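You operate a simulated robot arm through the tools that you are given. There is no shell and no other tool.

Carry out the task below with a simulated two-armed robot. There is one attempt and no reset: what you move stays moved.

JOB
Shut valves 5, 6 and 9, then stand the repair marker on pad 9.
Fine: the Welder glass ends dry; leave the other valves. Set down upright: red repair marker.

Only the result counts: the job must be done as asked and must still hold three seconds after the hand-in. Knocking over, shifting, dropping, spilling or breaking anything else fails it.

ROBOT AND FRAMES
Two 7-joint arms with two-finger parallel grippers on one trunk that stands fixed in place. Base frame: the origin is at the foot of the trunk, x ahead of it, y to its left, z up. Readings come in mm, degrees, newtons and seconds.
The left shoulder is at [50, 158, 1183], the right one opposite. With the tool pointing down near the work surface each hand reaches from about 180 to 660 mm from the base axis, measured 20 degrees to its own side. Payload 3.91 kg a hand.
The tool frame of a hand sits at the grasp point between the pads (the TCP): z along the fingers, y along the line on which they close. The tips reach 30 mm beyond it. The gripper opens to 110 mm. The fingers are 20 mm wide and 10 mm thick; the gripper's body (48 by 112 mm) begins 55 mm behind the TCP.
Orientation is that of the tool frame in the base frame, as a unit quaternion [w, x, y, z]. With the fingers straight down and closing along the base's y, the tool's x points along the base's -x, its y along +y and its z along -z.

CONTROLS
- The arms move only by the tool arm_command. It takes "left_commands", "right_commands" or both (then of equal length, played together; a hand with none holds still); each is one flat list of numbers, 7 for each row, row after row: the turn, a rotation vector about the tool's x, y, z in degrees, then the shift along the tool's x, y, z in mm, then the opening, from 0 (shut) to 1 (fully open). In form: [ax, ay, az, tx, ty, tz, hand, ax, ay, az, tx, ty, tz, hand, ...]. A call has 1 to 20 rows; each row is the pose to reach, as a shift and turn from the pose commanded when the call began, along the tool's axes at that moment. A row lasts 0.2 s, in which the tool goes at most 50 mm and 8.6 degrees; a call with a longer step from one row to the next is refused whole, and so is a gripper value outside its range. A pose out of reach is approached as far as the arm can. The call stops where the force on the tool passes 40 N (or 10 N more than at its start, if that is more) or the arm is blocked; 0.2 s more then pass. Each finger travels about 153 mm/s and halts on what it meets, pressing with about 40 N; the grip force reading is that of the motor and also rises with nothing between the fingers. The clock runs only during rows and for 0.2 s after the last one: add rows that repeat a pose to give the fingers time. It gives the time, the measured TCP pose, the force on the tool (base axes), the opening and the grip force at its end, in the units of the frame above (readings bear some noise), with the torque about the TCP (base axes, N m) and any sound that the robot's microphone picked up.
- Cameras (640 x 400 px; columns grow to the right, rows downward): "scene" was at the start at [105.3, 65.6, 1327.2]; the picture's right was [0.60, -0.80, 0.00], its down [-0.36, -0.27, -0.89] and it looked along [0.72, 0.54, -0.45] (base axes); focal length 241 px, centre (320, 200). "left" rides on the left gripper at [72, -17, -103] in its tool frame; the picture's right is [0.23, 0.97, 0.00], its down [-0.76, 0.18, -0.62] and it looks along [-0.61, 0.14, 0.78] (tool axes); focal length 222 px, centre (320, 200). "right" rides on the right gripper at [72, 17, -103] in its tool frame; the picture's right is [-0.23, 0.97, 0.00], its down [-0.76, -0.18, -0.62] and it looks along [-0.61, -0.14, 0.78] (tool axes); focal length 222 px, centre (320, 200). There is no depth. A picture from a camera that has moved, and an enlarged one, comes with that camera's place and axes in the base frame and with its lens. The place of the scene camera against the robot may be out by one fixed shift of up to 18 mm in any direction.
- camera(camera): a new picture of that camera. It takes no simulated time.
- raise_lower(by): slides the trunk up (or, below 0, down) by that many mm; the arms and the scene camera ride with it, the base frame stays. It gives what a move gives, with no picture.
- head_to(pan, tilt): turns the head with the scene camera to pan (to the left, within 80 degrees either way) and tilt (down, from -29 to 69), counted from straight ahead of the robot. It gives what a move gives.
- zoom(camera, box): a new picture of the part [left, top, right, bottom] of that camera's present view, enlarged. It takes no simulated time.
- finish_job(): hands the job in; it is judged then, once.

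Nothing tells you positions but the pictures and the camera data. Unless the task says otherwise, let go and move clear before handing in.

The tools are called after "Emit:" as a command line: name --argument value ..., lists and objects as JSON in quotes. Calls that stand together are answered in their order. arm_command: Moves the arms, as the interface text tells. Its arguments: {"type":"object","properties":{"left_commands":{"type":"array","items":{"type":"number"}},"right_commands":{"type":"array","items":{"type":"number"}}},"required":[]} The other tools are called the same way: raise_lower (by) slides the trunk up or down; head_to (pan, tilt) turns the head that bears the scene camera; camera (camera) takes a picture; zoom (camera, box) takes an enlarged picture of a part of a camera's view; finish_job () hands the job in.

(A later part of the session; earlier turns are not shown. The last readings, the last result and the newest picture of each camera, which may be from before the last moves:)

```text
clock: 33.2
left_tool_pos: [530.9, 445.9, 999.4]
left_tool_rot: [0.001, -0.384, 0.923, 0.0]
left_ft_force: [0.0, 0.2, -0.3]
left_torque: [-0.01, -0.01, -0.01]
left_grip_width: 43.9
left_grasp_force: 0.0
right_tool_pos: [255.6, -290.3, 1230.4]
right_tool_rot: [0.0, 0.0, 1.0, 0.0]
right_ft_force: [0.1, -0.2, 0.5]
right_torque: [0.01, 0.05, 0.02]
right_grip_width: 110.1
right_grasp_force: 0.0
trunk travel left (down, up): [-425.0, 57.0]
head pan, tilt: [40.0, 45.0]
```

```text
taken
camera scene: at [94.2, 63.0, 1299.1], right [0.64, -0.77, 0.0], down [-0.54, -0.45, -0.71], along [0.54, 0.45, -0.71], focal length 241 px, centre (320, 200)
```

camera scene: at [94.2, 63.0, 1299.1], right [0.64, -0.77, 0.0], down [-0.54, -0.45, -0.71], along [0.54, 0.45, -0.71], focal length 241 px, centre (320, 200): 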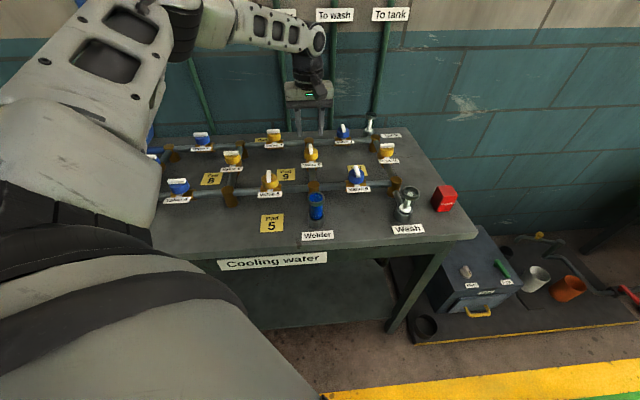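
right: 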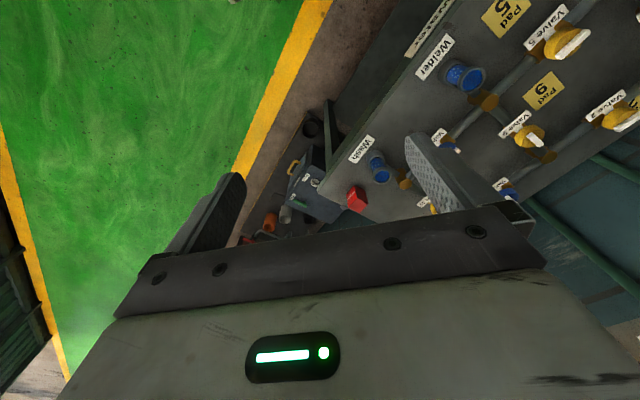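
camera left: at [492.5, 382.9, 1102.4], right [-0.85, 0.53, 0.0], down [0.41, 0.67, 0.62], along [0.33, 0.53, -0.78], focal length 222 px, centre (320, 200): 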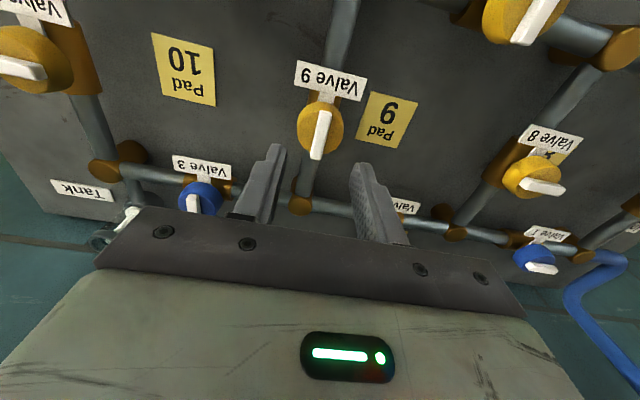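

Bar 9 is centred between the fingers. Lower and grip.

Emit:
arm_command --left_commands '[0, 0, 0, 0, 0, 15, 0.35, 0, 0, 0, 0, 0, 30, 0.25, 0, 0, 0, 0, 0, 40, 0.22, 0, 0, 0, 0, 0, 45, 0.2, 0, 0, 0, 0, 0, 47.3, 0.2, 0, 0, 0, 0, 0, 47.3, 0.0, 0, 0, 0, 0, 0, 47.3, 0.0, 0, 0, 0, 0, 0, 47.3, 0.0]'

Emit:
zoom --camera "left" --box '[240, 100, 400, 200]'

```text
clock: 35.0
left_tool_pos: [532.0, 446.2, 952.4]
left_tool_rot: [0.001, -0.384, 0.923, 0.0]
left_ft_force: [1.3, 2.4, 4.6]
left_torque: [-0.3, 0.42, -0.14]
left_grip_width: 9.6
left_grasp_force: 45.1
right_tool_pos: [255.4, -290.5, 1231.1]
right_tool_rot: [0.0, -0.001, 1.0, 0.0]
right_ft_force: [0.2, 0.3, -0.1]
right_torque: [-0.03, 0.01, -0.01]
right_grip_width: 109.7
right_grasp_force: 0.2
trunk travel left (down, up): [-425.0, 57.0]
head pan, tilt: [40.0, 45.0]
```

```text
4.00 times, centred on (320, 150) of left
camera zoom: at [492.8, 383.2, 1055.3], right [-0.85, 0.53, 0.0], down [0.41, 0.66, 0.62], along [0.33, 0.53, -0.78], focal length 888 px, centre (320, 400)
```

zoom: 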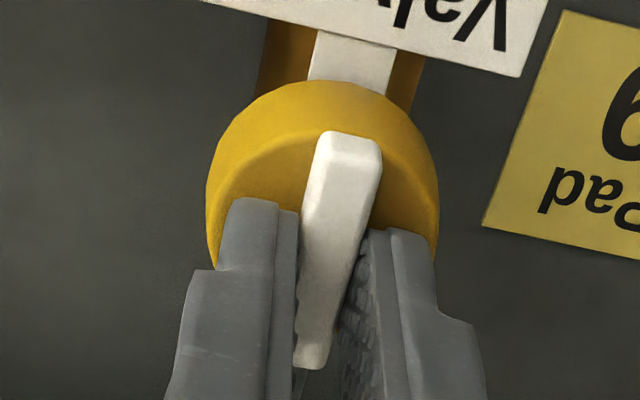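

Gripped; test clockwise.

Emit:
arm_command --left_commands '[0, 0, 4, 0, 0, 0, 0, 0, 0, 8, 0, 0, 0, 0, 0, 0, 10, 0, 0, 0, 0]'

```text
clock: 35.8
left_tool_pos: [532.6, 447.1, 951.7]
left_tool_rot: [0.002, -0.301, 0.954, 0.0]
left_ft_force: [6.2, 6.7, 6.6]
left_torque: [-0.62, 0.88, 0.01]
left_grip_width: 9.8
left_grasp_force: 45.1
right_tool_pos: [255.9, -290.2, 1231.8]
right_tool_rot: [0.0, -0.001, 1.0, 0.0]
right_ft_force: [-0.2, -0.1, 0.1]
right_torque: [0.03, 0.01, 0.0]
right_grip_width: 109.9
right_grasp_force: 0.1
trunk travel left (down, up): [-425.0, 57.0]
head pan, tilt: [40.0, 45.0]
```

It turns. Shift ~1.2 mm along the force and continue.

Emit:
arm_command --left_commands '[0, 0, 4, -1.2, 0.2, 0, 0, 0, 0, 9, -1.2, 0.2, 0, 0, 0, 0, 14, -1.2, 0.2, 0, 0, 0, 0, 19, -1.2, 0.2, 0, 0, 0, 0, 24, -1.2, 0.2, 0, 0, 0, 0, 29, -1.2, 0.2, 0, 0, 0, 0, 34, -1.2, 0.2, 0, 0, 0, 0, 39, -1.2, 0.2, 0, 0]'

```text
clock: 37.6
left_tool_pos: [532.2, 445.5, 952.6]
left_tool_rot: [0.001, 0.035, 0.999, 0.0]
left_ft_force: [-1.1, -6.4, 1.6]
left_torque: [-0.24, -1.05, -0.03]
left_grip_width: 9.7
left_grasp_force: 45.3
right_tool_pos: [256.1, -290.0, 1230.6]
right_tool_rot: [-0.001, 0.0, 1.0, 0.0]
right_ft_force: [0.2, 0.9, 0.3]
right_torque: [0.04, -0.04, -0.01]
right_grip_width: 109.7
right_grasp_force: 0.2
trunk travel left (down, up): [-425.0, 57.0]
head pan, tilt: [40.0, 45.0]
```

Emit:
arm_command --left_commands '[0, 0, 5, 0.3, -0.8, 0, 0, 0, 0, 10, 0.3, -0.8, 0, 0, 0, 0, 15, 0.3, -0.8, 0, 0, 0, 0, 20, 0.3, -0.8, 0, 0, 0, 0, 25, 0.3, -0.8, 0, 0, 0, 0, 30, 0.3, -0.8, 0, 0, 0, 0, 35, 0.3, -0.8, 0, 0, 0, 0, 39, 0.3, -0.8, 0, 0, 0, 0, 43, 0.3, -0.8, 0, 0, 0, 0, 46, 0.3, -0.8, 0, 0, 0, 0, 46, 0.3, -0.8, 0, 0]'

```text
clock: 40.0
left_tool_pos: [531.1, 444.1, 951.3]
left_tool_rot: [-0.002, 0.421, 0.907, -0.001]
left_ft_force: [-7.5, -16.2, -5.7]
left_torque: [0.03, 0.26, 1.04]
left_grip_width: 11.1
left_grasp_force: 45.1
right_tool_pos: [256.4, -291.3, 1232.1]
right_tool_rot: [0.0, 0.0, 1.0, 0.001]
right_ft_force: [-0.2, -0.6, 0.7]
right_torque: [-0.05, 0.03, 0.01]
right_grip_width: 110.1
right_grasp_force: 0.0
trunk travel left (down, up): [-425.0, 57.0]
head pan, tilt: [40.0, 45.0]
```

Stop reached for valve 9. Release and lift, then check all three.

Emit:
arm_command --left_commands '[0, 0, -4, 0, 0, 0, 0, 0, 0, -4, 0, 0, 0, 0.3, 0, 0, -4, 0, 0, 0, 0.35, 0, 0, -4, 0, 0, -20, 0.35, 0, 0, -4, 0, 0, -50, 0.4, 0, 0, -4, 0, 0, -90, 0.6, 0, 0, -4, 0, 0, -130, 0.8]'

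Emit:
camera --camera "left"

Emit:
zoom --camera "scene" --box '[200, 120, 440, 270]'

Emit:
zoom --camera "scene" --box '[380, 160, 500, 250]'

```text
clock: 41.6
left_tool_pos: [532.8, 446.4, 1081.8]
left_tool_rot: [0.001, 0.39, 0.921, 0.0]
left_ft_force: [0.3, 0.0, -0.1]
left_torque: [0.0, -0.06, 0.01]
left_grip_width: 88.0
left_grasp_force: 0.0
right_tool_pos: [255.3, -291.8, 1232.6]
right_tool_rot: [0.0, 0.0, 1.0, 0.0]
right_ft_force: [0.2, -0.3, 0.0]
right_torque: [0.01, -0.02, 0.02]
right_grip_width: 109.8
right_grasp_force: 0.1
trunk travel left (down, up): [-425.0, 57.0]
head pan, tilt: [40.0, 45.0]
```

```text
taken
camera left: at [469.6, 486.7, 1185.7], right [0.54, 0.84, 0.0], down [0.66, -0.42, 0.62], along [0.53, -0.34, -0.78], focal length 222 px, centre (320, 200)
```

left: 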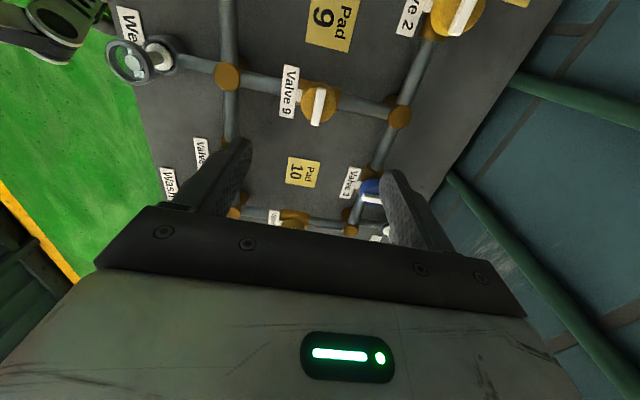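

```text
2.67 times, centred on (320, 195) of scene
camera zoom: at [93.9, 62.7, 1299.2], right [0.64, -0.77, 0.0], down [-0.54, -0.45, -0.71], along [0.54, 0.45, -0.71], focal length 642 px, centre (320, 213)
```

zoom: 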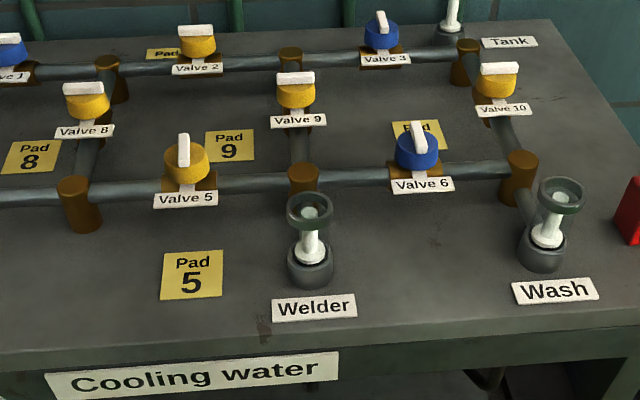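

```text
4.44 times, centred on (440, 205) of scene
camera zoom: at [93.9, 62.7, 1299.2], right [0.64, -0.77, 0.0], down [-0.54, -0.45, -0.71], along [0.54, 0.45, -0.71], focal length 1070 px, centre (-213, 178)
```

zoom: 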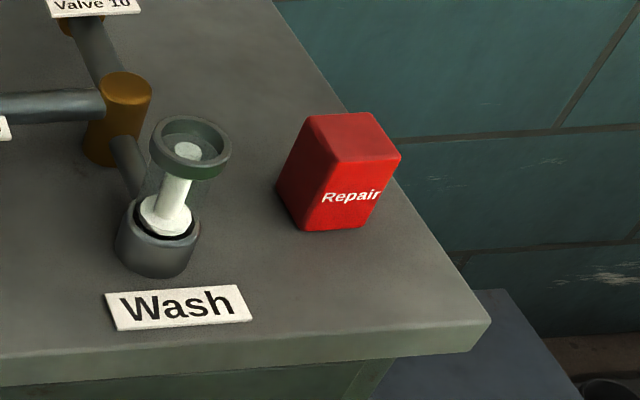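

All three are closed and the Welder glass is dry. Now I'll bring the left hand over toward the red marker for a look.

Emit:
arm_command --left_commands '[0, 0, -4.6, -23, -18.6, -4, 0.9, 0, 0, -9.2, -46, -37, -8, 1, 0, 0, -13.8, -69, -56, -12, 1, 0, 0, -18.4, -93, -74.5, -16, 1, 0, 0, -23, -116, -93, -20, 1, 0, 0, -27.6, -139, -112, -24, 1, 0, 0, -32.2, -162, -130, -28, 1, 0, 0, -36.8, -185, -149, -32, 1, 0, 0, -41.4, -208, -168, -36, 1, 0, 0, -46, -231.6, -186.3, -38, 1, 0, 0, -46, -231.6, -186.3, -38, 1]'

Emit:
camera --camera "left"

Emit:
zoom --camera "left" --box '[180, 20, 380, 145]'

Emit:
camera --camera "scene"

```text
clock: 44.0
left_tool_pos: [513.7, 186.7, 1114.5]
left_tool_rot: [0.001, -0.002, 1.0, -0.001]
left_ft_force: [0.1, 0.3, -0.2]
left_torque: [-0.02, 0.0, -0.01]
left_grip_width: 110.1
left_grasp_force: 0.0
left hand out of reach, approached as far as the arm can: row 8, 9, 10, 11
right_tool_pos: [256.1, -290.1, 1229.8]
right_tool_rot: [0.0, 0.0, 1.0, 0.0]
right_ft_force: [0.4, -0.3, -0.3]
right_torque: [-0.02, -0.01, -0.01]
right_grip_width: 110.1
right_grasp_force: 0.0
trunk travel left (down, up): [-425.0, 57.0]
head pan, tilt: [40.0, 45.0]
```

```text
taken
camera left: at [441.3, 170.3, 1216.7], right [-0.23, 0.97, 0.0], down [0.76, 0.18, 0.62], along [0.61, 0.14, -0.78], focal length 222 px, centre (320, 200)
```

left: 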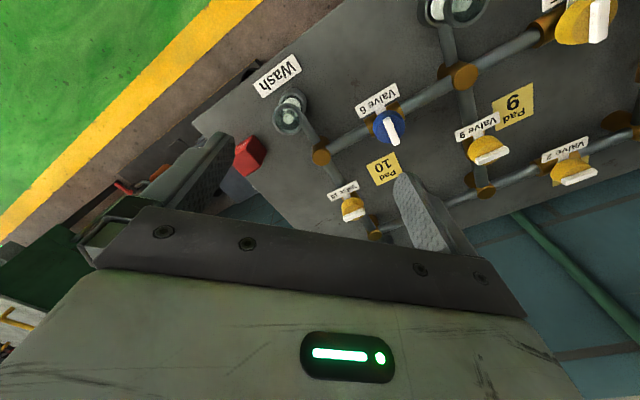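

```text
3.20 times, centred on (280, 82) of left
camera zoom: at [441.3, 170.3, 1216.7], right [-0.23, 0.97, 0.0], down [0.76, 0.18, 0.62], along [0.61, 0.14, -0.78], focal length 711 px, centre (448, 576)
```

zoom: 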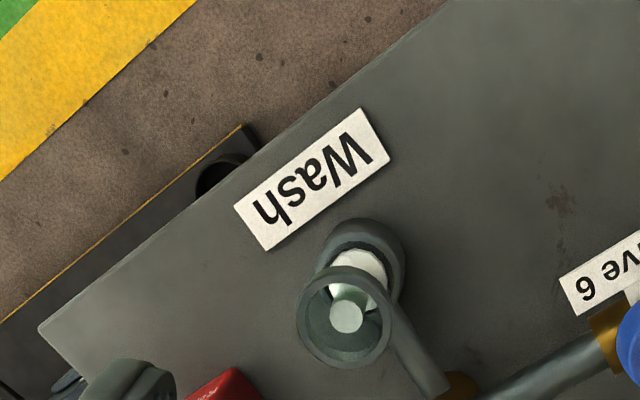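

```text
taken
camera scene: at [94.2, 63.0, 1299.1], right [0.64, -0.77, 0.0], down [-0.54, -0.45, -0.71], along [0.54, 0.45, -0.71], focal length 241 px, centre (320, 200)
```

scene: 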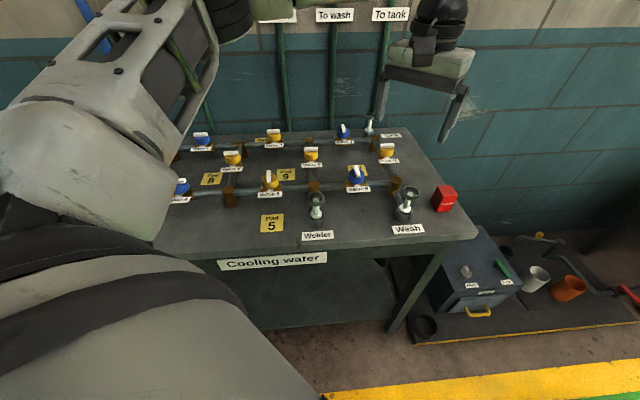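

The arm ran out of reach at that height. I'll try lower, where the reach is better.

Emit:
arm_command --left_commands '[0, 0, 0, 0, 0, 30, 1, 0, 0, 0, 0, 0, 60, 1, 0, 0, 0, 0, 0, 90, 1, 0, 0, 0, 0, 0, 90, 1]'

Emit:
camera --camera "scene"

Emit:
camera --camera "left"

```text
clock: 45.0
left_tool_pos: [510.2, 192.3, 1025.0]
left_tool_rot: [0.002, -0.001, 1.0, -0.001]
left_ft_force: [0.0, 0.8, 0.0]
left_torque: [0.0, -0.01, 0.01]
left_grip_width: 109.8
left_grasp_force: 0.0
left hand out of reach, approached as far as the arm can: row 3, 4
right_tool_pos: [255.1, -290.3, 1231.5]
right_tool_rot: [0.0, 0.0, 1.0, 0.0]
right_ft_force: [0.1, 0.3, -0.4]
right_torque: [0.03, 0.02, 0.02]
right_grip_width: 110.1
right_grasp_force: 0.0
trunk travel left (down, up): [-425.0, 57.0]
head pan, tilt: [40.0, 45.0]
```

```text
taken
camera scene: at [94.2, 62.9, 1299.2], right [0.64, -0.77, 0.0], down [-0.54, -0.45, -0.71], along [0.54, 0.45, -0.71], focal length 241 px, centre (320, 200)
```

scene: 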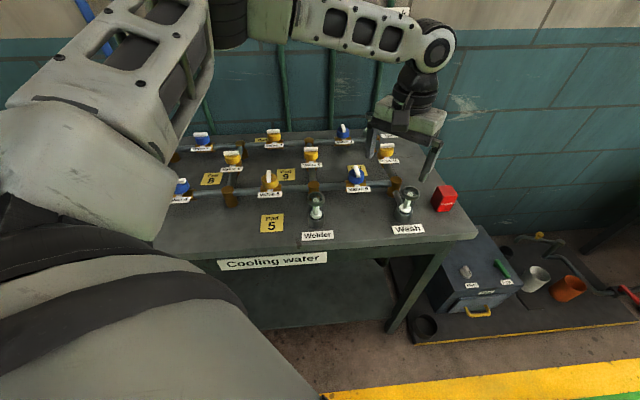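

```text
taken
camera left: at [437.6, 175.3, 1128.8], right [-0.23, 0.97, 0.0], down [0.76, 0.18, 0.63], along [0.61, 0.14, -0.78], focal length 222 px, centre (320, 200)
```

left: 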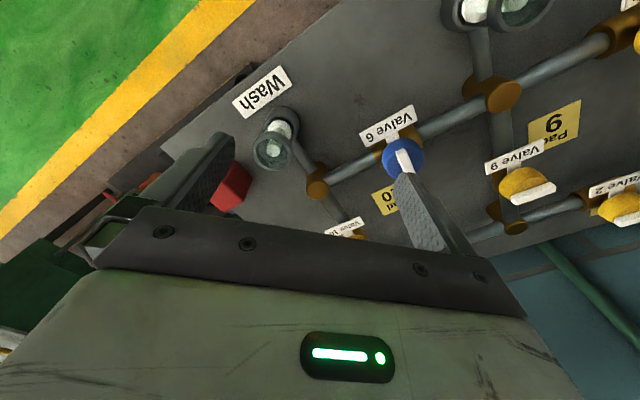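

It looks like a wrist/elbow limit in this orientation. I'll turn the hand to +45° and try moving on.

Emit:
arm_command --left_commands '[0, 0, 8, 0, 0, 0, 1, 0, 0, 16, 0, 0, 0, 1, 0, 0, 24, 0, 0, 0, 1, 0, 0, 32, 0, 0, 0, 1, 0, 0, 40, 0, 0, 0, 1, 0, 0, 45, 0, 0, 0, 1, 0, 0, 45, 0, 0, 0, 1]'

Emit:
camera --camera "left"

```text
clock: 46.6
left_tool_pos: [508.8, 192.6, 1025.7]
left_tool_rot: [0.001, 0.383, 0.924, 0.0]
left_ft_force: [0.7, 0.0, 0.4]
left_torque: [0.0, -0.04, 0.0]
left_grip_width: 109.8
left_grasp_force: 0.0
right_tool_pos: [255.6, -290.6, 1232.4]
right_tool_rot: [0.0, -0.001, 1.0, 0.0]
right_ft_force: [0.2, -0.3, 0.1]
right_torque: [-0.02, -0.02, -0.01]
right_grip_width: 110.1
right_grasp_force: 0.1
trunk travel left (down, up): [-425.0, 57.0]
head pan, tilt: [40.0, 45.0]
```

```text
taken
camera left: at [446.7, 231.4, 1129.8], right [0.53, 0.85, 0.0], down [0.66, -0.41, 0.62], along [0.53, -0.33, -0.78], focal length 222 px, centre (320, 200)
```

left: 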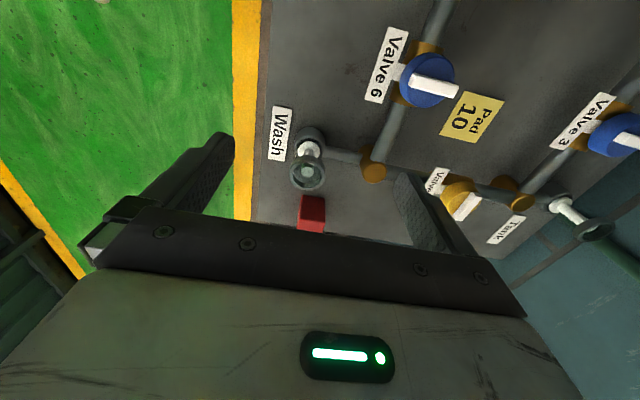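

With the hand at +45° it is in reach. I'll move closer to the marker along the table axis.

Emit:
zoom --camera "left" --box '[250, 120, 410, 240]'

Emit:
arm_command --left_commands '[0, 0, 0, -20, 3, -5, 1, 0, 0, 0, -40, 6, -10, 1, 0, 0, 0, -60, 9, -10, 1, 0, 0, 0, -80, 12, -10, 1, 0, 0, 0, -80, 12, -10, 1]'

Emit:
camera --camera "left"

```text
3.33 times, centred on (330, 180) of left
camera zoom: at [446.7, 231.4, 1129.8], right [0.53, 0.85, 0.0], down [0.66, -0.41, 0.62], along [0.53, -0.33, -0.78], focal length 740 px, centre (287, 267)
```

zoom: 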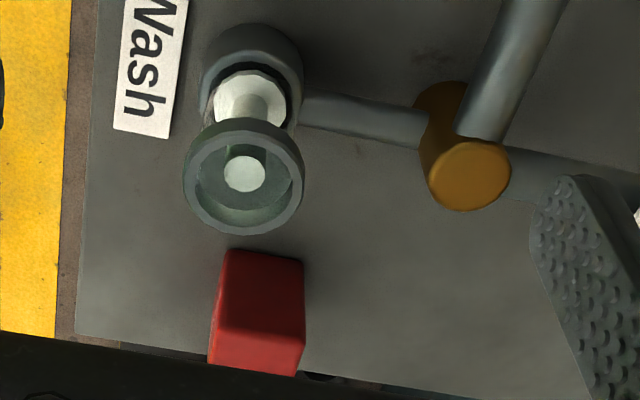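

```text
clock: 47.8
left_tool_pos: [514.8, 191.3, 1043.3]
left_tool_rot: [0.001, 0.381, 0.924, 0.0]
left_ft_force: [-0.5, 0.0, 0.3]
left_torque: [0.02, -0.02, -0.02]
left_grip_width: 110.0
left_grasp_force: 0.0
left hand out of reach, approached as far as the arm can: row 1, 2, 3, 4, 5
right_tool_pos: [256.4, -290.8, 1230.8]
right_tool_rot: [0.0, 0.001, 1.0, 0.0]
right_ft_force: [0.3, 0.6, 0.2]
right_torque: [-0.03, 0.02, -0.02]
right_grip_width: 109.9
right_grasp_force: 0.1
trunk travel left (down, up): [-425.0, 57.0]
head pan, tilt: [40.0, 45.0]
```

```text
taken
camera left: at [451.2, 231.7, 1147.1], right [0.53, 0.85, 0.0], down [0.66, -0.41, 0.62], along [0.53, -0.33, -0.78], focal length 222 px, centre (320, 200)
```

left: 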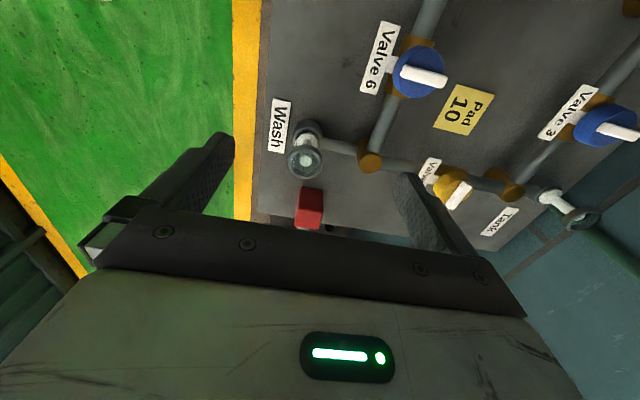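

The arm is hitting some configuration limit here. I'll retract toward the body with the hand at 0° and re-approach along a straight forward path.

Emit:
arm_command --left_commands '[0, 0, -7.5, 18, -20, -10, 1, 0, 0, -15, 36, -41, -20, 1, 0, 0, -22.5, 54, -62, -30, 1, 0, 0, -30, 72, -83, -40, 1, 0, 0, -37.5, 90, -104, -50, 1, 0, 0, -45, 109, -124, -57, 1, 0, 0, -45, 109, -124, -57, 1]'

Emit:
camera --camera "scene"

```text
clock: 49.4
left_tool_pos: [346.8, 181.7, 1099.7]
left_tool_rot: [-0.001, -0.002, 1.0, 0.0]
left_ft_force: [-0.5, -0.7, -0.2]
left_torque: [-0.01, 0.0, 0.05]
left_grip_width: 110.1
left_grasp_force: 0.1
right_tool_pos: [255.5, -289.7, 1232.4]
right_tool_rot: [0.0, 0.0, 1.0, 0.0]
right_ft_force: [0.4, 0.0, 0.3]
right_torque: [-0.01, -0.01, -0.03]
right_grip_width: 110.0
right_grasp_force: 0.1
trunk travel left (down, up): [-425.0, 57.0]
head pan, tilt: [40.0, 45.0]
```

```text
taken
camera scene: at [94.4, 63.0, 1299.1], right [0.64, -0.77, 0.0], down [-0.54, -0.45, -0.71], along [0.54, 0.45, -0.71], focal length 241 px, centre (320, 200)
```

scene: 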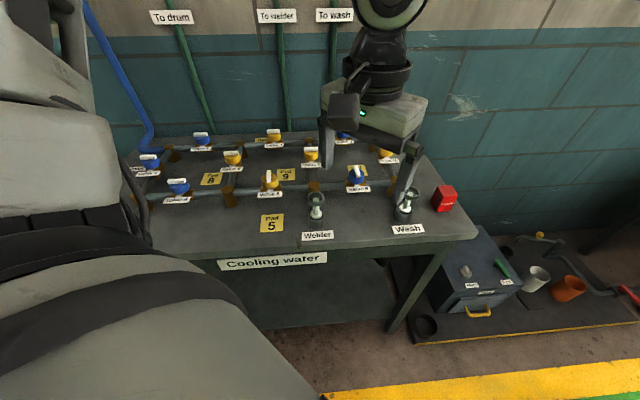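

Emit:
arm_command --left_commands '[0, 0, 0, -25, -12, 6, 1, 0, 0, 0, -50, -24, 12, 1, 0, 0, 0, -75, -36, 18, 1, 0, 0, 0, -100, -45, 24, 1, 0, 0, 0, -125, -50, 30, 1, 0, 0, 0, -150, -55, 36, 1, 0, 0, 0, -175, -60, 42, 1, 0, 0, 0, -200, -65, 48, 1, 0, 0, 0, -225, -70, 54, 1, 0, 0, 0, -225, -70, 54, 1]'

Emit:
camera --camera "scene"

Emit:
camera --camera "left"

```text
clock: 51.6
left_tool_pos: [503.6, 176.9, 1058.6]
left_tool_rot: [0.0, -0.001, 1.0, 0.0]
left_ft_force: [-0.2, 0.2, 0.4]
left_torque: [0.0, 0.0, 0.01]
left_grip_width: 110.1
left_grasp_force: 0.1
left hand out of reach, approached as far as the arm can: row 5, 6, 7, 8, 9, 10
right_tool_pos: [255.7, -290.5, 1231.1]
right_tool_rot: [0.0, 0.001, 1.0, 0.0]
right_ft_force: [-0.8, -0.4, -0.4]
right_torque: [0.0, 0.02, 0.01]
right_grip_width: 109.9
right_grasp_force: 0.0
trunk travel left (down, up): [-425.0, 57.0]
head pan, tilt: [40.0, 45.0]
```

```text
taken
camera scene: at [94.2, 63.0, 1299.1], right [0.64, -0.77, 0.0], down [-0.54, -0.45, -0.71], along [0.54, 0.45, -0.71], focal length 241 px, centre (320, 200)
```

scene: 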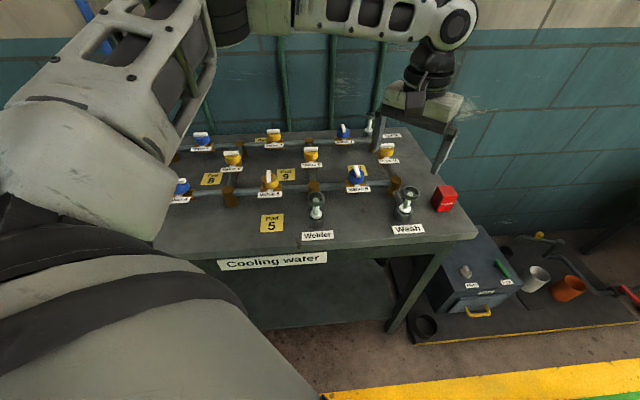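

```text
taken
camera left: at [430.8, 159.7, 1160.5], right [-0.23, 0.97, 0.0], down [0.76, 0.18, 0.62], along [0.61, 0.14, -0.78], focal length 222 px, centre (320, 200)
```

left: 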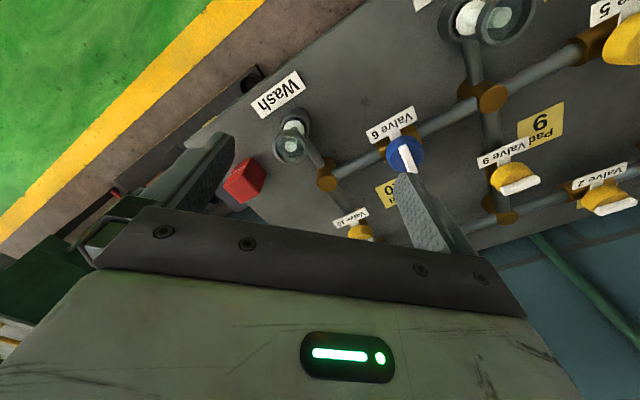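

The limit appears to be cross-body; tilting the fingers forward-right (toward the marker) should give the extra reach. First I'll measure the marker from this view.

Emit:
zoom --camera "left" --box '[190, 110, 350, 235]'

Emit:
zoom --camera "scene" --box '[380, 160, 480, 235]'

```text
3.20 times, centred on (270, 172) of left
camera zoom: at [430.8, 159.7, 1160.5], right [-0.23, 0.97, 0.0], down [0.76, 0.18, 0.62], along [0.61, 0.14, -0.78], focal length 711 px, centre (480, 288)
```

zoom: 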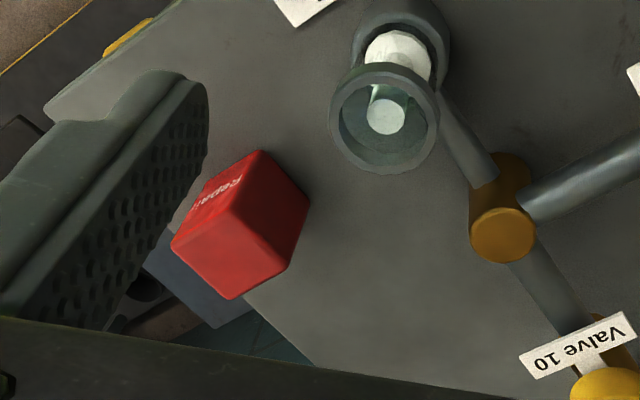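

```text
5.33 times, centred on (430, 198) of scene
camera zoom: at [94.2, 63.0, 1299.1], right [0.64, -0.77, 0.0], down [-0.54, -0.45, -0.71], along [0.54, 0.45, -0.71], focal length 1284 px, centre (-267, 213)
```

zoom: 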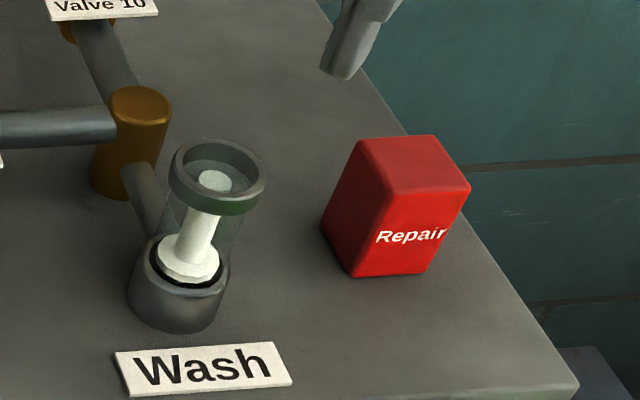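

The marker is ~36×36 mm, top at z≈905, centred near (639,95), aligned with the table. I'll turn the hand to +45° (closing along w), then tilt the fingers toward the marker.

Emit:
arm_command --left_commands '[0, 0, 7.5, 1, 3, 0, 1, 0, 0, 15, 2, 6, 0, 1, 0, 0, 22.5, 3, 9, 0, 1, 0, 0, 30, 4, 12, 0, 1, 0, 0, 37.5, 5, 15, 0, 1, 0, 0, 45, 5, 15, 0, 1]'

Emit:
arm_command --left_commands '[0, -7, 0, 0, 0, 0, 1, 0, -14, 0, 0, 0, 0, 1, 0, -21, 0, 0, 0, 0, 1, 0, -28, 0, 0, 0, 0, 1, 0, -28, 0, 0, 0, 0, 1]'

```text
clock: 53.0
left_tool_pos: [495.0, 189.3, 1056.9]
left_tool_rot: [0.0, 0.382, 0.924, 0.0]
left_ft_force: [0.1, 0.3, 0.0]
left_torque: [-0.04, -0.03, 0.0]
left_grip_width: 110.3
left_grasp_force: 0.0
right_tool_pos: [256.6, -289.3, 1231.1]
right_tool_rot: [-0.001, 0.0, 1.0, 0.0]
right_ft_force: [0.2, 0.4, 0.7]
right_torque: [0.01, 0.01, 0.0]
right_grip_width: 110.1
right_grasp_force: 0.1
trunk travel left (down, up): [-425.0, 57.0]
head pan, tilt: [40.0, 45.0]
```

```text
clock: 54.2
left_tool_pos: [495.6, 189.3, 1056.4]
left_tool_rot: [0.224, 0.37, 0.897, -0.092]
left_ft_force: [0.0, 0.2, -0.4]
left_torque: [0.0, 0.0, 0.0]
left_grip_width: 109.7
left_grasp_force: 0.0
right_tool_pos: [256.2, -288.9, 1230.8]
right_tool_rot: [-0.001, 0.0, 1.0, -0.001]
right_ft_force: [-0.5, 0.1, 0.2]
right_torque: [-0.06, 0.04, 0.0]
right_grip_width: 110.0
right_grasp_force: 0.1
trunk travel left (down, up): [-425.0, 57.0]
head pan, tilt: [40.0, 45.0]
```

The tilt works. Now move outward over the marker at z≈1005.

Emit:
arm_command --left_commands '[0, 0, 0, -21, 6, 20.5, 1, 0, 0, 0, -42, 12, 41, 1, 0, 0, 0, -62, 18, 61.5, 1, 0, 0, 0, -83, 24, 82, 1, 0, 0, 0, -104, 30, 102.5, 1, 0, 0, 0, -125, 35, 123, 1, 0, 0, 0, -125, 35, 123, 1]'

Emit:
camera --camera "left"

Emit:
camera --camera "scene"

```text
clock: 55.8
left_tool_pos: [573.3, 140.1, 1028.9]
left_tool_rot: [0.224, 0.371, 0.897, -0.092]
left_ft_force: [-0.5, -0.6, 0.4]
left_torque: [0.01, 0.0, 0.0]
left_grip_width: 109.9
left_grasp_force: 0.0
left hand out of reach, approached as far as the arm can: row 4, 5, 6, 7
right_tool_pos: [255.3, -290.3, 1231.0]
right_tool_rot: [0.001, 0.0, 1.0, 0.0]
right_ft_force: [0.0, 0.0, -0.1]
right_torque: [-0.03, 0.03, 0.02]
right_grip_width: 110.0
right_grasp_force: 0.0
trunk travel left (down, up): [-425.0, 57.0]
head pan, tilt: [40.0, 45.0]
```

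```text
taken
camera left: at [483.3, 207.1, 1084.9], right [0.55, 0.83, -0.11], down [0.39, -0.14, 0.91], along [0.74, -0.54, -0.4], focal length 222 px, centre (320, 200)
```

left: 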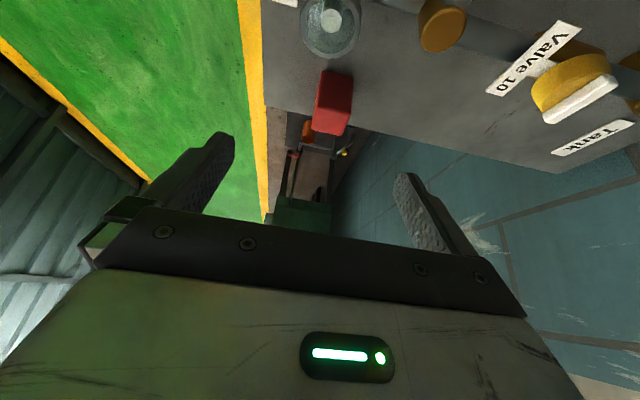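

```text
taken
camera scene: at [94.3, 63.0, 1299.1], right [0.64, -0.77, 0.0], down [-0.54, -0.45, -0.71], along [0.54, 0.45, -0.71], focal length 241 px, centre (320, 200)
```

scene: 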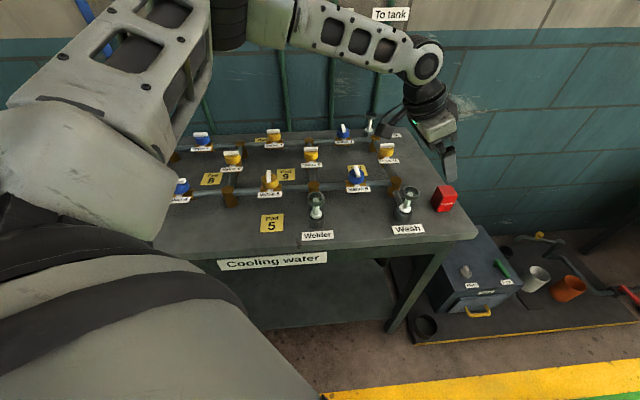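

Tilting gained ~80 mm but ~80 mm is still missing, with the elbow far from straight. I'll test how trunk height affects it: raise the trunk first.

Emit:
raise_lower --by 55

Emit:
arm_command --left_commands '[0, 0, 0, 9, 0, 17, 1, 0, 0, 0, 18, 0, 35, 1, 0, 0, 0, 12, 2, 46, 1, 0, 0, 0, -6, 4, 56, 1, 0, 0, 0, -24, 6, 66, 1, 0, 0, 0, -41, 8, 75, 1, 0, 0, 0, -41, 8, 75, 1]'

```text
clock: 56.8
left_tool_pos: [574.2, 140.7, 1082.7]
left_tool_rot: [0.224, 0.37, 0.897, -0.092]
left_ft_force: [0.7, -0.6, -0.3]
left_torque: [-0.01, 0.01, 0.0]
left_grip_width: 109.9
left_grasp_force: 0.1
right_tool_pos: [255.2, -290.5, 1285.2]
right_tool_rot: [0.0, 0.0, 1.0, 0.0]
right_ft_force: [0.8, 0.0, 0.2]
right_torque: [0.01, -0.02, 0.0]
right_grip_width: 110.2
right_grasp_force: 0.1
trunk travel left (down, up): [-480.0, 2.0]
head pan, tilt: [40.0, 45.0]
```

```text
clock: 58.4
left_tool_pos: [567.4, 145.6, 1056.1]
left_tool_rot: [0.225, 0.37, 0.897, -0.092]
left_ft_force: [0.3, 0.1, 0.5]
left_torque: [-0.02, -0.02, 0.0]
left_grip_width: 110.0
left_grasp_force: 0.0
left hand out of reach, approached as far as the arm can: row 1, 2, 3, 4, 5, 6, 7
right_tool_pos: [255.9, -289.3, 1285.8]
right_tool_rot: [0.0, 0.0, 1.0, 0.0]
right_ft_force: [-0.8, 0.0, -0.5]
right_torque: [-0.03, -0.01, 0.0]
right_grip_width: 110.1
right_grasp_force: 0.1
trunk travel left (down, up): [-480.0, 2.0]
head pan, tilt: [40.0, 45.0]
```

Height has little effect; the elbow posture is the limiter. I'll restore the trunk, retract, and route the hand cross-body close to the robot so the elbow re-poses, then extend outward.

Emit:
raise_lower --by -53

Emit:
head_to --pan -10 --tilt 20

Emit:
camera --camera "scene"

```text
clock: 59.3
left_tool_pos: [567.3, 145.2, 1002.7]
left_tool_rot: [0.225, 0.371, 0.896, -0.092]
left_ft_force: [-0.5, 0.2, -0.4]
left_torque: [-0.01, 0.01, -0.02]
left_grip_width: 109.8
left_grasp_force: 0.0
right_tool_pos: [254.4, -289.8, 1233.0]
right_tool_rot: [0.0, 0.001, 1.0, 0.0]
right_ft_force: [-0.1, 0.0, -0.7]
right_torque: [0.0, 0.0, 0.02]
right_grip_width: 109.7
right_grasp_force: 0.0
trunk travel left (down, up): [-427.0, 55.0]
head pan, tilt: [40.0, 45.0]
```

```text
clock: 60.5
left_tool_pos: [566.9, 145.9, 1003.1]
left_tool_rot: [0.225, 0.371, 0.896, -0.091]
left_ft_force: [0.4, 0.7, 1.1]
left_torque: [-0.02, 0.0, 0.0]
left_grip_width: 110.0
left_grasp_force: 0.0
right_tool_pos: [256.8, -288.6, 1232.7]
right_tool_rot: [0.0, 0.0, 1.0, 0.0]
right_ft_force: [-0.8, 0.6, 0.2]
right_torque: [0.03, -0.02, 0.0]
right_grip_width: 110.2
right_grasp_force: 0.0
trunk travel left (down, up): [-427.0, 55.0]
head pan, tilt: [-10.0, 20.0]
```

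```text
taken
camera scene: at [123.6, -5.4, 1339.8], right [-0.17, -0.98, 0.0], down [-0.34, 0.06, -0.94], along [0.93, -0.16, -0.34], focal length 241 px, centre (320, 200)
```

scene: 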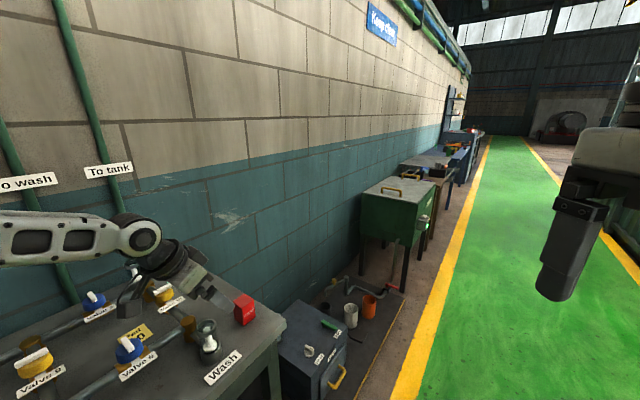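

Emit:
head_to --pan 65 --tilt 10

Emit:
camera --camera "scene"

Emit:
head_to --pan -60 --tilt 10

Emit:
camera --camera "scene"

```text
clock: 62.0
left_tool_pos: [566.6, 146.0, 1003.4]
left_tool_rot: [0.225, 0.37, 0.897, -0.091]
left_ft_force: [-0.2, 0.2, -0.5]
left_torque: [0.03, 0.05, 0.03]
left_grip_width: 110.0
left_grasp_force: 0.0
right_tool_pos: [255.0, -289.1, 1233.0]
right_tool_rot: [0.0, 0.0, 1.0, 0.0]
right_ft_force: [0.0, 0.0, -1.1]
right_torque: [-0.01, 0.02, 0.0]
right_grip_width: 110.1
right_grasp_force: 0.0
trunk travel left (down, up): [-427.0, 55.0]
head pan, tilt: [65.0, 10.0]
```

```text
taken
camera scene: at [71.3, 94.9, 1356.1], right [0.91, -0.42, 0.0], down [-0.07, -0.16, -0.98], along [0.42, 0.89, -0.17], focal length 241 px, centre (320, 200)
```

scene: 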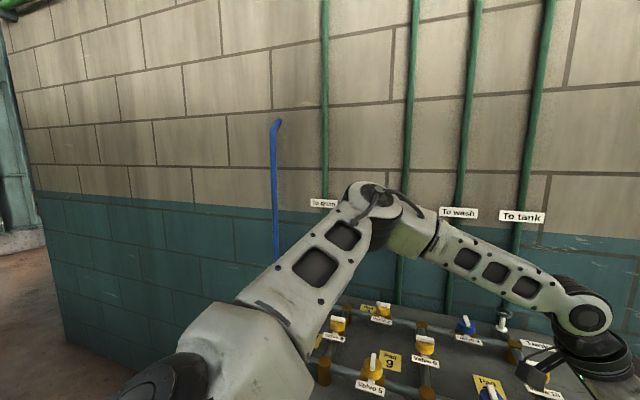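

```text
clock: 64.0
left_tool_pos: [567.4, 146.3, 1002.9]
left_tool_rot: [0.224, 0.371, 0.897, -0.092]
left_ft_force: [0.1, 0.0, -0.2]
left_torque: [0.01, -0.02, 0.0]
left_grip_width: 110.2
left_grasp_force: 0.1
right_tool_pos: [255.9, -289.7, 1232.7]
right_tool_rot: [-0.001, 0.0, 1.0, 0.0]
right_ft_force: [0.4, 0.5, 0.7]
right_torque: [-0.01, -0.02, -0.03]
right_grip_width: 110.2
right_grasp_force: 0.0
trunk travel left (down, up): [-427.0, 55.0]
head pan, tilt: [-60.0, 10.0]
```

```text
taken
camera scene: at [78.4, -69.8, 1356.1], right [-0.87, -0.5, 0.0], down [-0.09, 0.15, -0.98], along [0.49, -0.85, -0.17], focal length 241 px, centre (320, 200)
```

scene: 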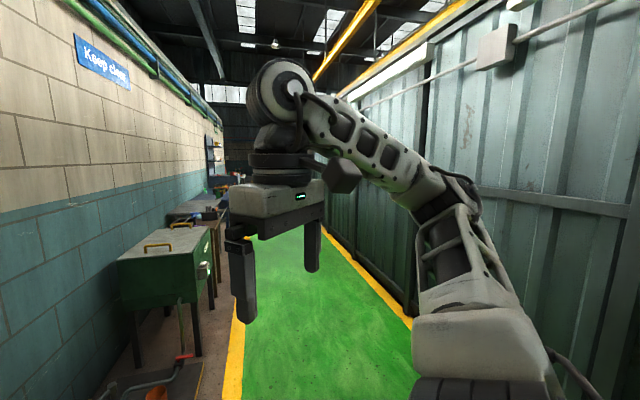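

The elbow is out to the left. I'll untilt, retract, and cross in front of the body.

Emit:
arm_command --left_commands '[0, 7, 0, 8, 0, -27, 1, 0, 14, 0, 16, 0, -54, 1, 0, 21, 0, 25, 0, -81, 1, 0, 28, 0, 33, 0, -108, 1, 0, 28, 0, 33, 0, -108, 1]'

Emit:
head_to --pan 40 --tilt 35

```text
clock: 65.2
left_tool_pos: [510.8, 202.8, 1083.8]
left_tool_rot: [0.001, 0.382, 0.924, 0.0]
left_ft_force: [0.2, -0.9, -0.3]
left_torque: [-0.02, 0.0, -0.04]
left_grip_width: 109.9
left_grasp_force: 0.0
right_tool_pos: [255.7, -290.8, 1233.6]
right_tool_rot: [0.0, 0.0, 1.0, 0.0]
right_ft_force: [0.2, -0.1, 0.6]
right_torque: [-0.01, 0.03, -0.03]
right_grip_width: 110.1
right_grasp_force: 0.0
trunk travel left (down, up): [-427.0, 55.0]
head pan, tilt: [-60.0, 10.0]
```

```text
clock: 67.0
left_tool_pos: [510.6, 201.5, 1082.4]
left_tool_rot: [0.001, 0.382, 0.924, 0.0]
left_ft_force: [0.3, -0.5, -0.4]
left_torque: [0.01, 0.01, -0.01]
left_grip_width: 110.1
left_grasp_force: 0.2
right_tool_pos: [255.8, -289.9, 1232.9]
right_tool_rot: [0.001, 0.0, 1.0, 0.0]
right_ft_force: [-0.4, 0.9, -0.5]
right_torque: [0.03, -0.01, 0.0]
right_grip_width: 110.0
right_grasp_force: 0.1
trunk travel left (down, up): [-427.0, 55.0]
head pan, tilt: [40.0, 35.0]
```

Emit:
arm_command --left_commands '[0, 0, -5.6, -2, -33, -14, 1, 0, 0, -11.2, -5, -66, -29, 1, 0, 0, -16.9, -8, -99, -44, 1, 0, 0, -22.5, -11, -132, -58, 1, 0, 0, -28, -14, -165, -73, 1, 0, 0, -33.7, -16, -198, -88, 1, 0, 0, -39.4, -19, -231, -102, 1, 0, 0, -45, -22, -264, -117, 1, 0, 0, -45, -22, -264, -117, 1]'

Emit:
head_to --pan 60 --tilt 5

Emit:
camera --camera "scene"

```text
clock: 69.0
left_tool_pos: [348.0, 96.0, 1186.8]
left_tool_rot: [0.002, -0.003, 1.0, -0.002]
left_ft_force: [-0.3, -0.2, -0.7]
left_torque: [-0.01, 0.0, -0.01]
left_grip_width: 109.9
left_grasp_force: 0.0
left hand out of reach, approached as far as the arm can: row 4, 5, 6, 7, 8, 9
right_tool_pos: [254.2, -289.8, 1233.1]
right_tool_rot: [0.001, 0.0, 1.0, -0.001]
right_ft_force: [-0.3, 0.4, 0.1]
right_torque: [0.01, -0.02, -0.01]
right_grip_width: 109.9
right_grasp_force: 0.0
trunk travel left (down, up): [-427.0, 55.0]
head pan, tilt: [40.0, 35.0]
```

```text
clock: 69.9
left_tool_pos: [348.6, 95.8, 1186.6]
left_tool_rot: [0.002, -0.004, 1.0, -0.003]
left_ft_force: [0.3, 0.1, -0.3]
left_torque: [0.02, -0.03, -0.03]
left_grip_width: 110.0
left_grasp_force: 0.0
right_tool_pos: [255.8, -289.9, 1233.8]
right_tool_rot: [0.001, 0.0, 1.0, -0.001]
right_ft_force: [-0.8, 0.2, 1.2]
right_torque: [0.03, 0.02, 0.02]
right_grip_width: 109.9
right_grasp_force: 0.1
trunk travel left (down, up): [-427.0, 55.0]
head pan, tilt: [60.0, 5.0]
```

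```text
taken
camera scene: at [78.0, 90.3, 1364.1], right [0.87, -0.5, 0.0], down [-0.04, -0.08, -1.0], along [0.5, 0.86, -0.09], focal length 241 px, centre (320, 200)
```

scene: 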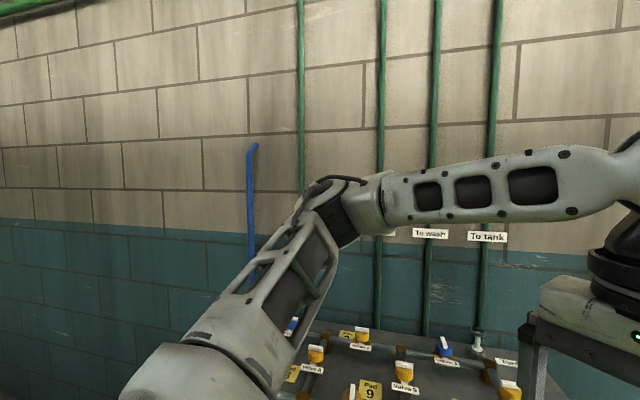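

The left arm can't cross over from this posture, though the right one began across the centreline. I'll withdraw the left and bring the right hand back to where it began to see its posture.

Emit:
arm_command --left_commands '[0, 0, 0, 6, 41, 0, 1, 0, 0, 0, 12, 82, 0, 1, 0, 0, 0, 18, 123, 0, 1, 0, 0, 0, 24, 164, 0, 1, 0, 0, 0, 30, 205, 0, 1, 0, 0, 0, 36, 246, 0, 1, 0, 0, 0, 42, 287, 0, 1, 0, 0, 0, 48, 324, 0, 1]'

Emit:
arm_command --right_commands '[0, 0, 0, -10, 44, 0, 1, 0, 0, 0, -20, 88, 0, 1, 0, 0, 0, -30, 132, 0, 1, 0, 0, 0, -40, 176, 0, 1, 0, 0, 0, -50, 220, 0, 1, 0, 0, 0, -60, 264, 0, 1, 0, 0, 0, -70, 308, 0, 1, 0, 0, 0, -80, 352, 0, 1]'

Emit:
head_to --pan -30 --tilt 5

Emit:
camera --camera "scene"

```text
clock: 71.7
left_tool_pos: [300.1, 424.0, 1187.1]
left_tool_rot: [0.001, 0.001, 1.0, -0.001]
left_ft_force: [-1.0, -0.1, 0.2]
left_torque: [0.01, 0.0, 0.01]
left_grip_width: 110.1
left_grasp_force: 0.0
right_tool_pos: [256.5, -290.1, 1232.7]
right_tool_rot: [0.0, 0.0, 1.0, 0.0]
right_ft_force: [-0.3, 0.6, -0.7]
right_torque: [-0.07, 0.0, 0.01]
right_grip_width: 110.4
right_grasp_force: 0.0
trunk travel left (down, up): [-427.0, 55.0]
head pan, tilt: [60.0, 5.0]
```

```text
clock: 73.5
left_tool_pos: [301.4, 424.2, 1187.9]
left_tool_rot: [0.001, -0.001, 1.0, -0.001]
left_ft_force: [0.9, 0.9, -0.4]
left_torque: [0.0, 0.02, -0.02]
left_grip_width: 109.7
left_grasp_force: 0.1
right_tool_pos: [334.4, 64.4, 1232.3]
right_tool_rot: [0.0, -0.001, 1.0, -0.001]
right_ft_force: [0.1, 0.1, -0.2]
right_torque: [-0.01, 0.02, 0.0]
right_grip_width: 109.9
right_grasp_force: 0.1
trunk travel left (down, up): [-427.0, 55.0]
head pan, tilt: [60.0, 5.0]
```

```text
clock: 75.2
left_tool_pos: [300.7, 424.3, 1187.9]
left_tool_rot: [0.001, -0.001, 1.0, 0.001]
left_ft_force: [0.4, 0.8, 0.0]
left_torque: [0.0, -0.02, 0.02]
left_grip_width: 110.1
left_grasp_force: 0.1
right_tool_pos: [332.7, 62.4, 1233.8]
right_tool_rot: [0.0, 0.0, 1.0, 0.0]
right_ft_force: [-0.1, 0.4, 0.1]
right_torque: [-0.01, -0.01, -0.01]
right_grip_width: 110.0
right_grasp_force: 0.1
trunk travel left (down, up): [-427.0, 55.0]
head pan, tilt: [-30.0, 5.0]
```

```text
taken
camera scene: at [111.5, -35.2, 1364.2], right [-0.5, -0.87, 0.0], down [-0.08, 0.04, -1.0], along [0.86, -0.5, -0.09], focal length 241 px, centre (320, 200)
```

scene: 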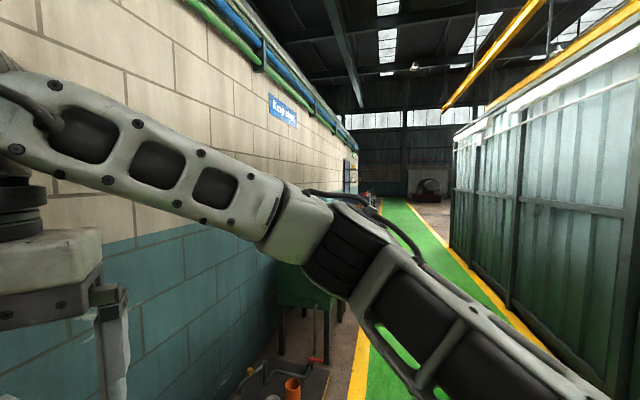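

The right arm has a more favourable elbow posture. I'll try extending the right hand toward the marker.

Emit:
arm_command --right_commands '[0, 0, 0, -28, 3, 20, 1, 0, 0, 0, -56, 6, 40, 1, 0, 0, 0, -84, 9, 60, 1, 0, 0, 0, -112, 12, 80, 1, 0, 0, 0, -140, 15, 100, 1, 0, 0, 0, -168, 18, 120, 1, 0, 0, 0, -196, 21, 140, 1, 0, 0, 0, -227, 25, 160, 1, 0, 0, 0, -227, 25, 160, 1]'

Emit:
head_to --pan 20 --tilt 35

Emit:
camera --camera "scene"

Emit:
camera --camera "right"

```text
clock: 77.2
left_tool_pos: [300.5, 425.1, 1189.1]
left_tool_rot: [0.001, -0.001, 1.0, 0.0]
left_ft_force: [0.7, 0.2, 0.7]
left_torque: [-0.02, 0.07, 0.02]
left_grip_width: 110.1
left_grasp_force: 0.0
right_tool_pos: [551.1, 74.2, 1072.1]
right_tool_rot: [0.002, -0.001, 1.0, 0.0]
right_ft_force: [-0.3, -0.5, 0.0]
right_torque: [-0.02, -0.01, -0.02]
right_grip_width: 110.0
right_grasp_force: 0.1
right hand out of reach, approached as far as the arm can: row 8, 9
trunk travel left (down, up): [-427.0, 55.0]
head pan, tilt: [-30.0, 5.0]
```

```text
clock: 78.3
left_tool_pos: [301.0, 423.5, 1188.3]
left_tool_rot: [0.001, -0.001, 1.0, -0.001]
left_ft_force: [-0.3, -0.1, -0.1]
left_torque: [-0.02, 0.01, -0.01]
left_grip_width: 110.2
left_grasp_force: 0.0
right_tool_pos: [552.3, 71.7, 1072.6]
right_tool_rot: [0.001, 0.0, 1.0, 0.0]
right_ft_force: [0.4, -0.3, -0.8]
right_torque: [-0.02, 0.0, 0.0]
right_grip_width: 110.2
right_grasp_force: 0.0
trunk travel left (down, up): [-427.0, 55.0]
head pan, tilt: [20.0, 35.0]
```

```text
taken
camera scene: at [114.7, 40.7, 1316.0], right [0.34, -0.94, 0.0], down [-0.54, -0.2, -0.82], along [0.77, 0.28, -0.57], focal length 241 px, centre (320, 200)
```

scene: 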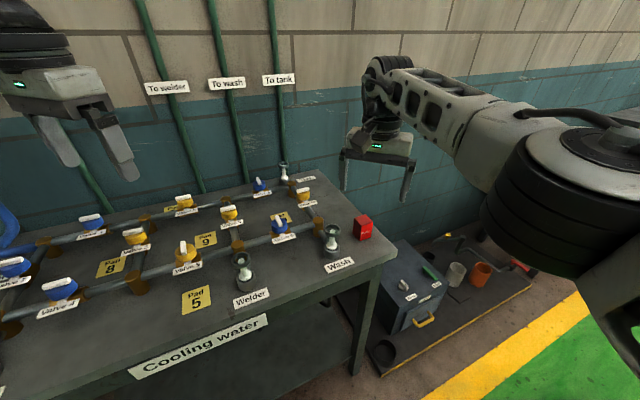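

```text
taken
camera right: at [477.8, 89.6, 1175.8], right [0.23, 0.97, 0.0], down [0.76, -0.18, 0.62], along [0.61, -0.14, -0.78], focal length 222 px, centre (320, 200)
```

right: 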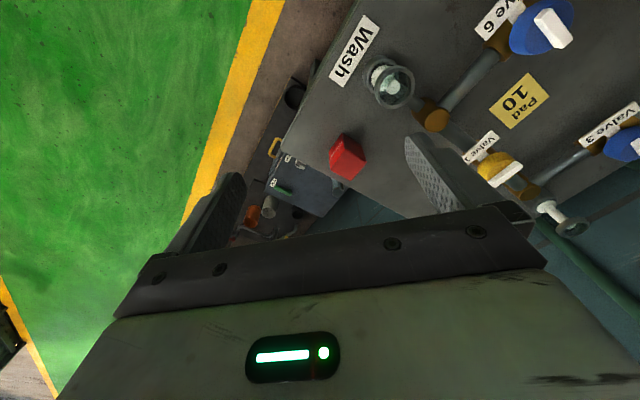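

The right arm reaches (551,74) and the marker is ~90 mm further on. Plan: right hand (turned −45°, tilted toward +w) picks up the marker, sets it on the free front strip near (463,223), then the left hand carries it to pad 9.

Emit:
arm_command --right_commands '[0, 0, -7.5, 5, 0, 0, 1, 0, 0, -15, 10, 0, 0, 1, 0, 0, -22.5, 15, 0, 0, 0.9, 0, 0, -30, 20, 0, 0, 0.8, 0, 0, -37.5, 25, 0, 0, 0.7, 0, 0, -45, 25, 0, 0, 0.65, 0, 0, -45, 25, 0, 0, 0.65]'

Emit:
arm_command --right_commands '[0, -7.5, 0, 0, 0, 0, 0.65, 0, -15, 0, 0, 0, 0, 0.65, 0, -22.5, 0, 0, 0, 0, 0.65, 0, -30, 0, 0, 0, 0, 0.65, 0, -30, 0, 0, 0, 0, 0.65]'

Emit:
camera --camera "right"

```text
clock: 80.0
left_tool_pos: [300.2, 424.4, 1188.4]
left_tool_rot: [0.001, 0.0, 1.0, -0.001]
left_ft_force: [-0.7, 0.2, 0.3]
left_torque: [0.01, 0.03, 0.01]
left_grip_width: 109.8
left_grasp_force: 0.0
right_tool_pos: [524.3, 70.6, 1072.0]
right_tool_rot: [0.002, -0.383, 0.924, 0.001]
right_ft_force: [0.3, -0.4, 0.6]
right_torque: [0.02, 0.0, -0.02]
right_grip_width: 71.4
right_grasp_force: 0.1
trunk travel left (down, up): [-427.0, 55.0]
head pan, tilt: [20.0, 35.0]
```

```text
clock: 81.2
left_tool_pos: [300.6, 423.8, 1188.1]
left_tool_rot: [0.001, 0.0, 1.0, 0.0]
left_ft_force: [0.7, -0.2, -0.6]
left_torque: [-0.01, -0.02, 0.03]
left_grip_width: 110.1
left_grasp_force: 0.1
right_tool_pos: [525.0, 70.3, 1072.5]
right_tool_rot: [0.24, -0.369, 0.892, 0.099]
right_ft_force: [0.3, 0.0, 0.0]
right_torque: [-0.03, 0.02, 0.01]
right_grip_width: 71.6
right_grasp_force: 0.0
trunk travel left (down, up): [-427.0, 55.0]
head pan, tilt: [20.0, 35.0]
```

```text
taken
camera right: at [432.4, 2.7, 1125.2], right [-0.55, 0.83, 0.11], down [0.37, 0.12, 0.92], along [0.75, 0.55, -0.37], focal length 222 px, centre (320, 200)
```

right: 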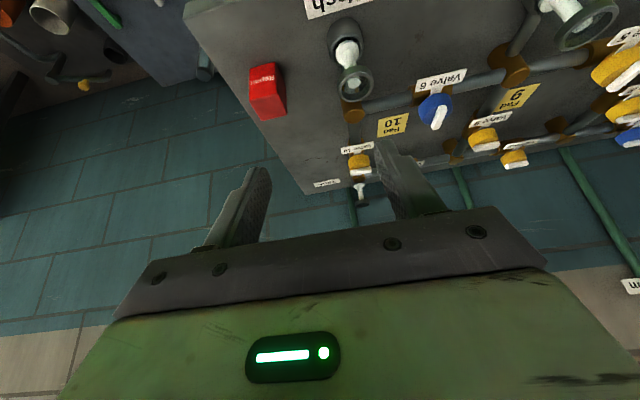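

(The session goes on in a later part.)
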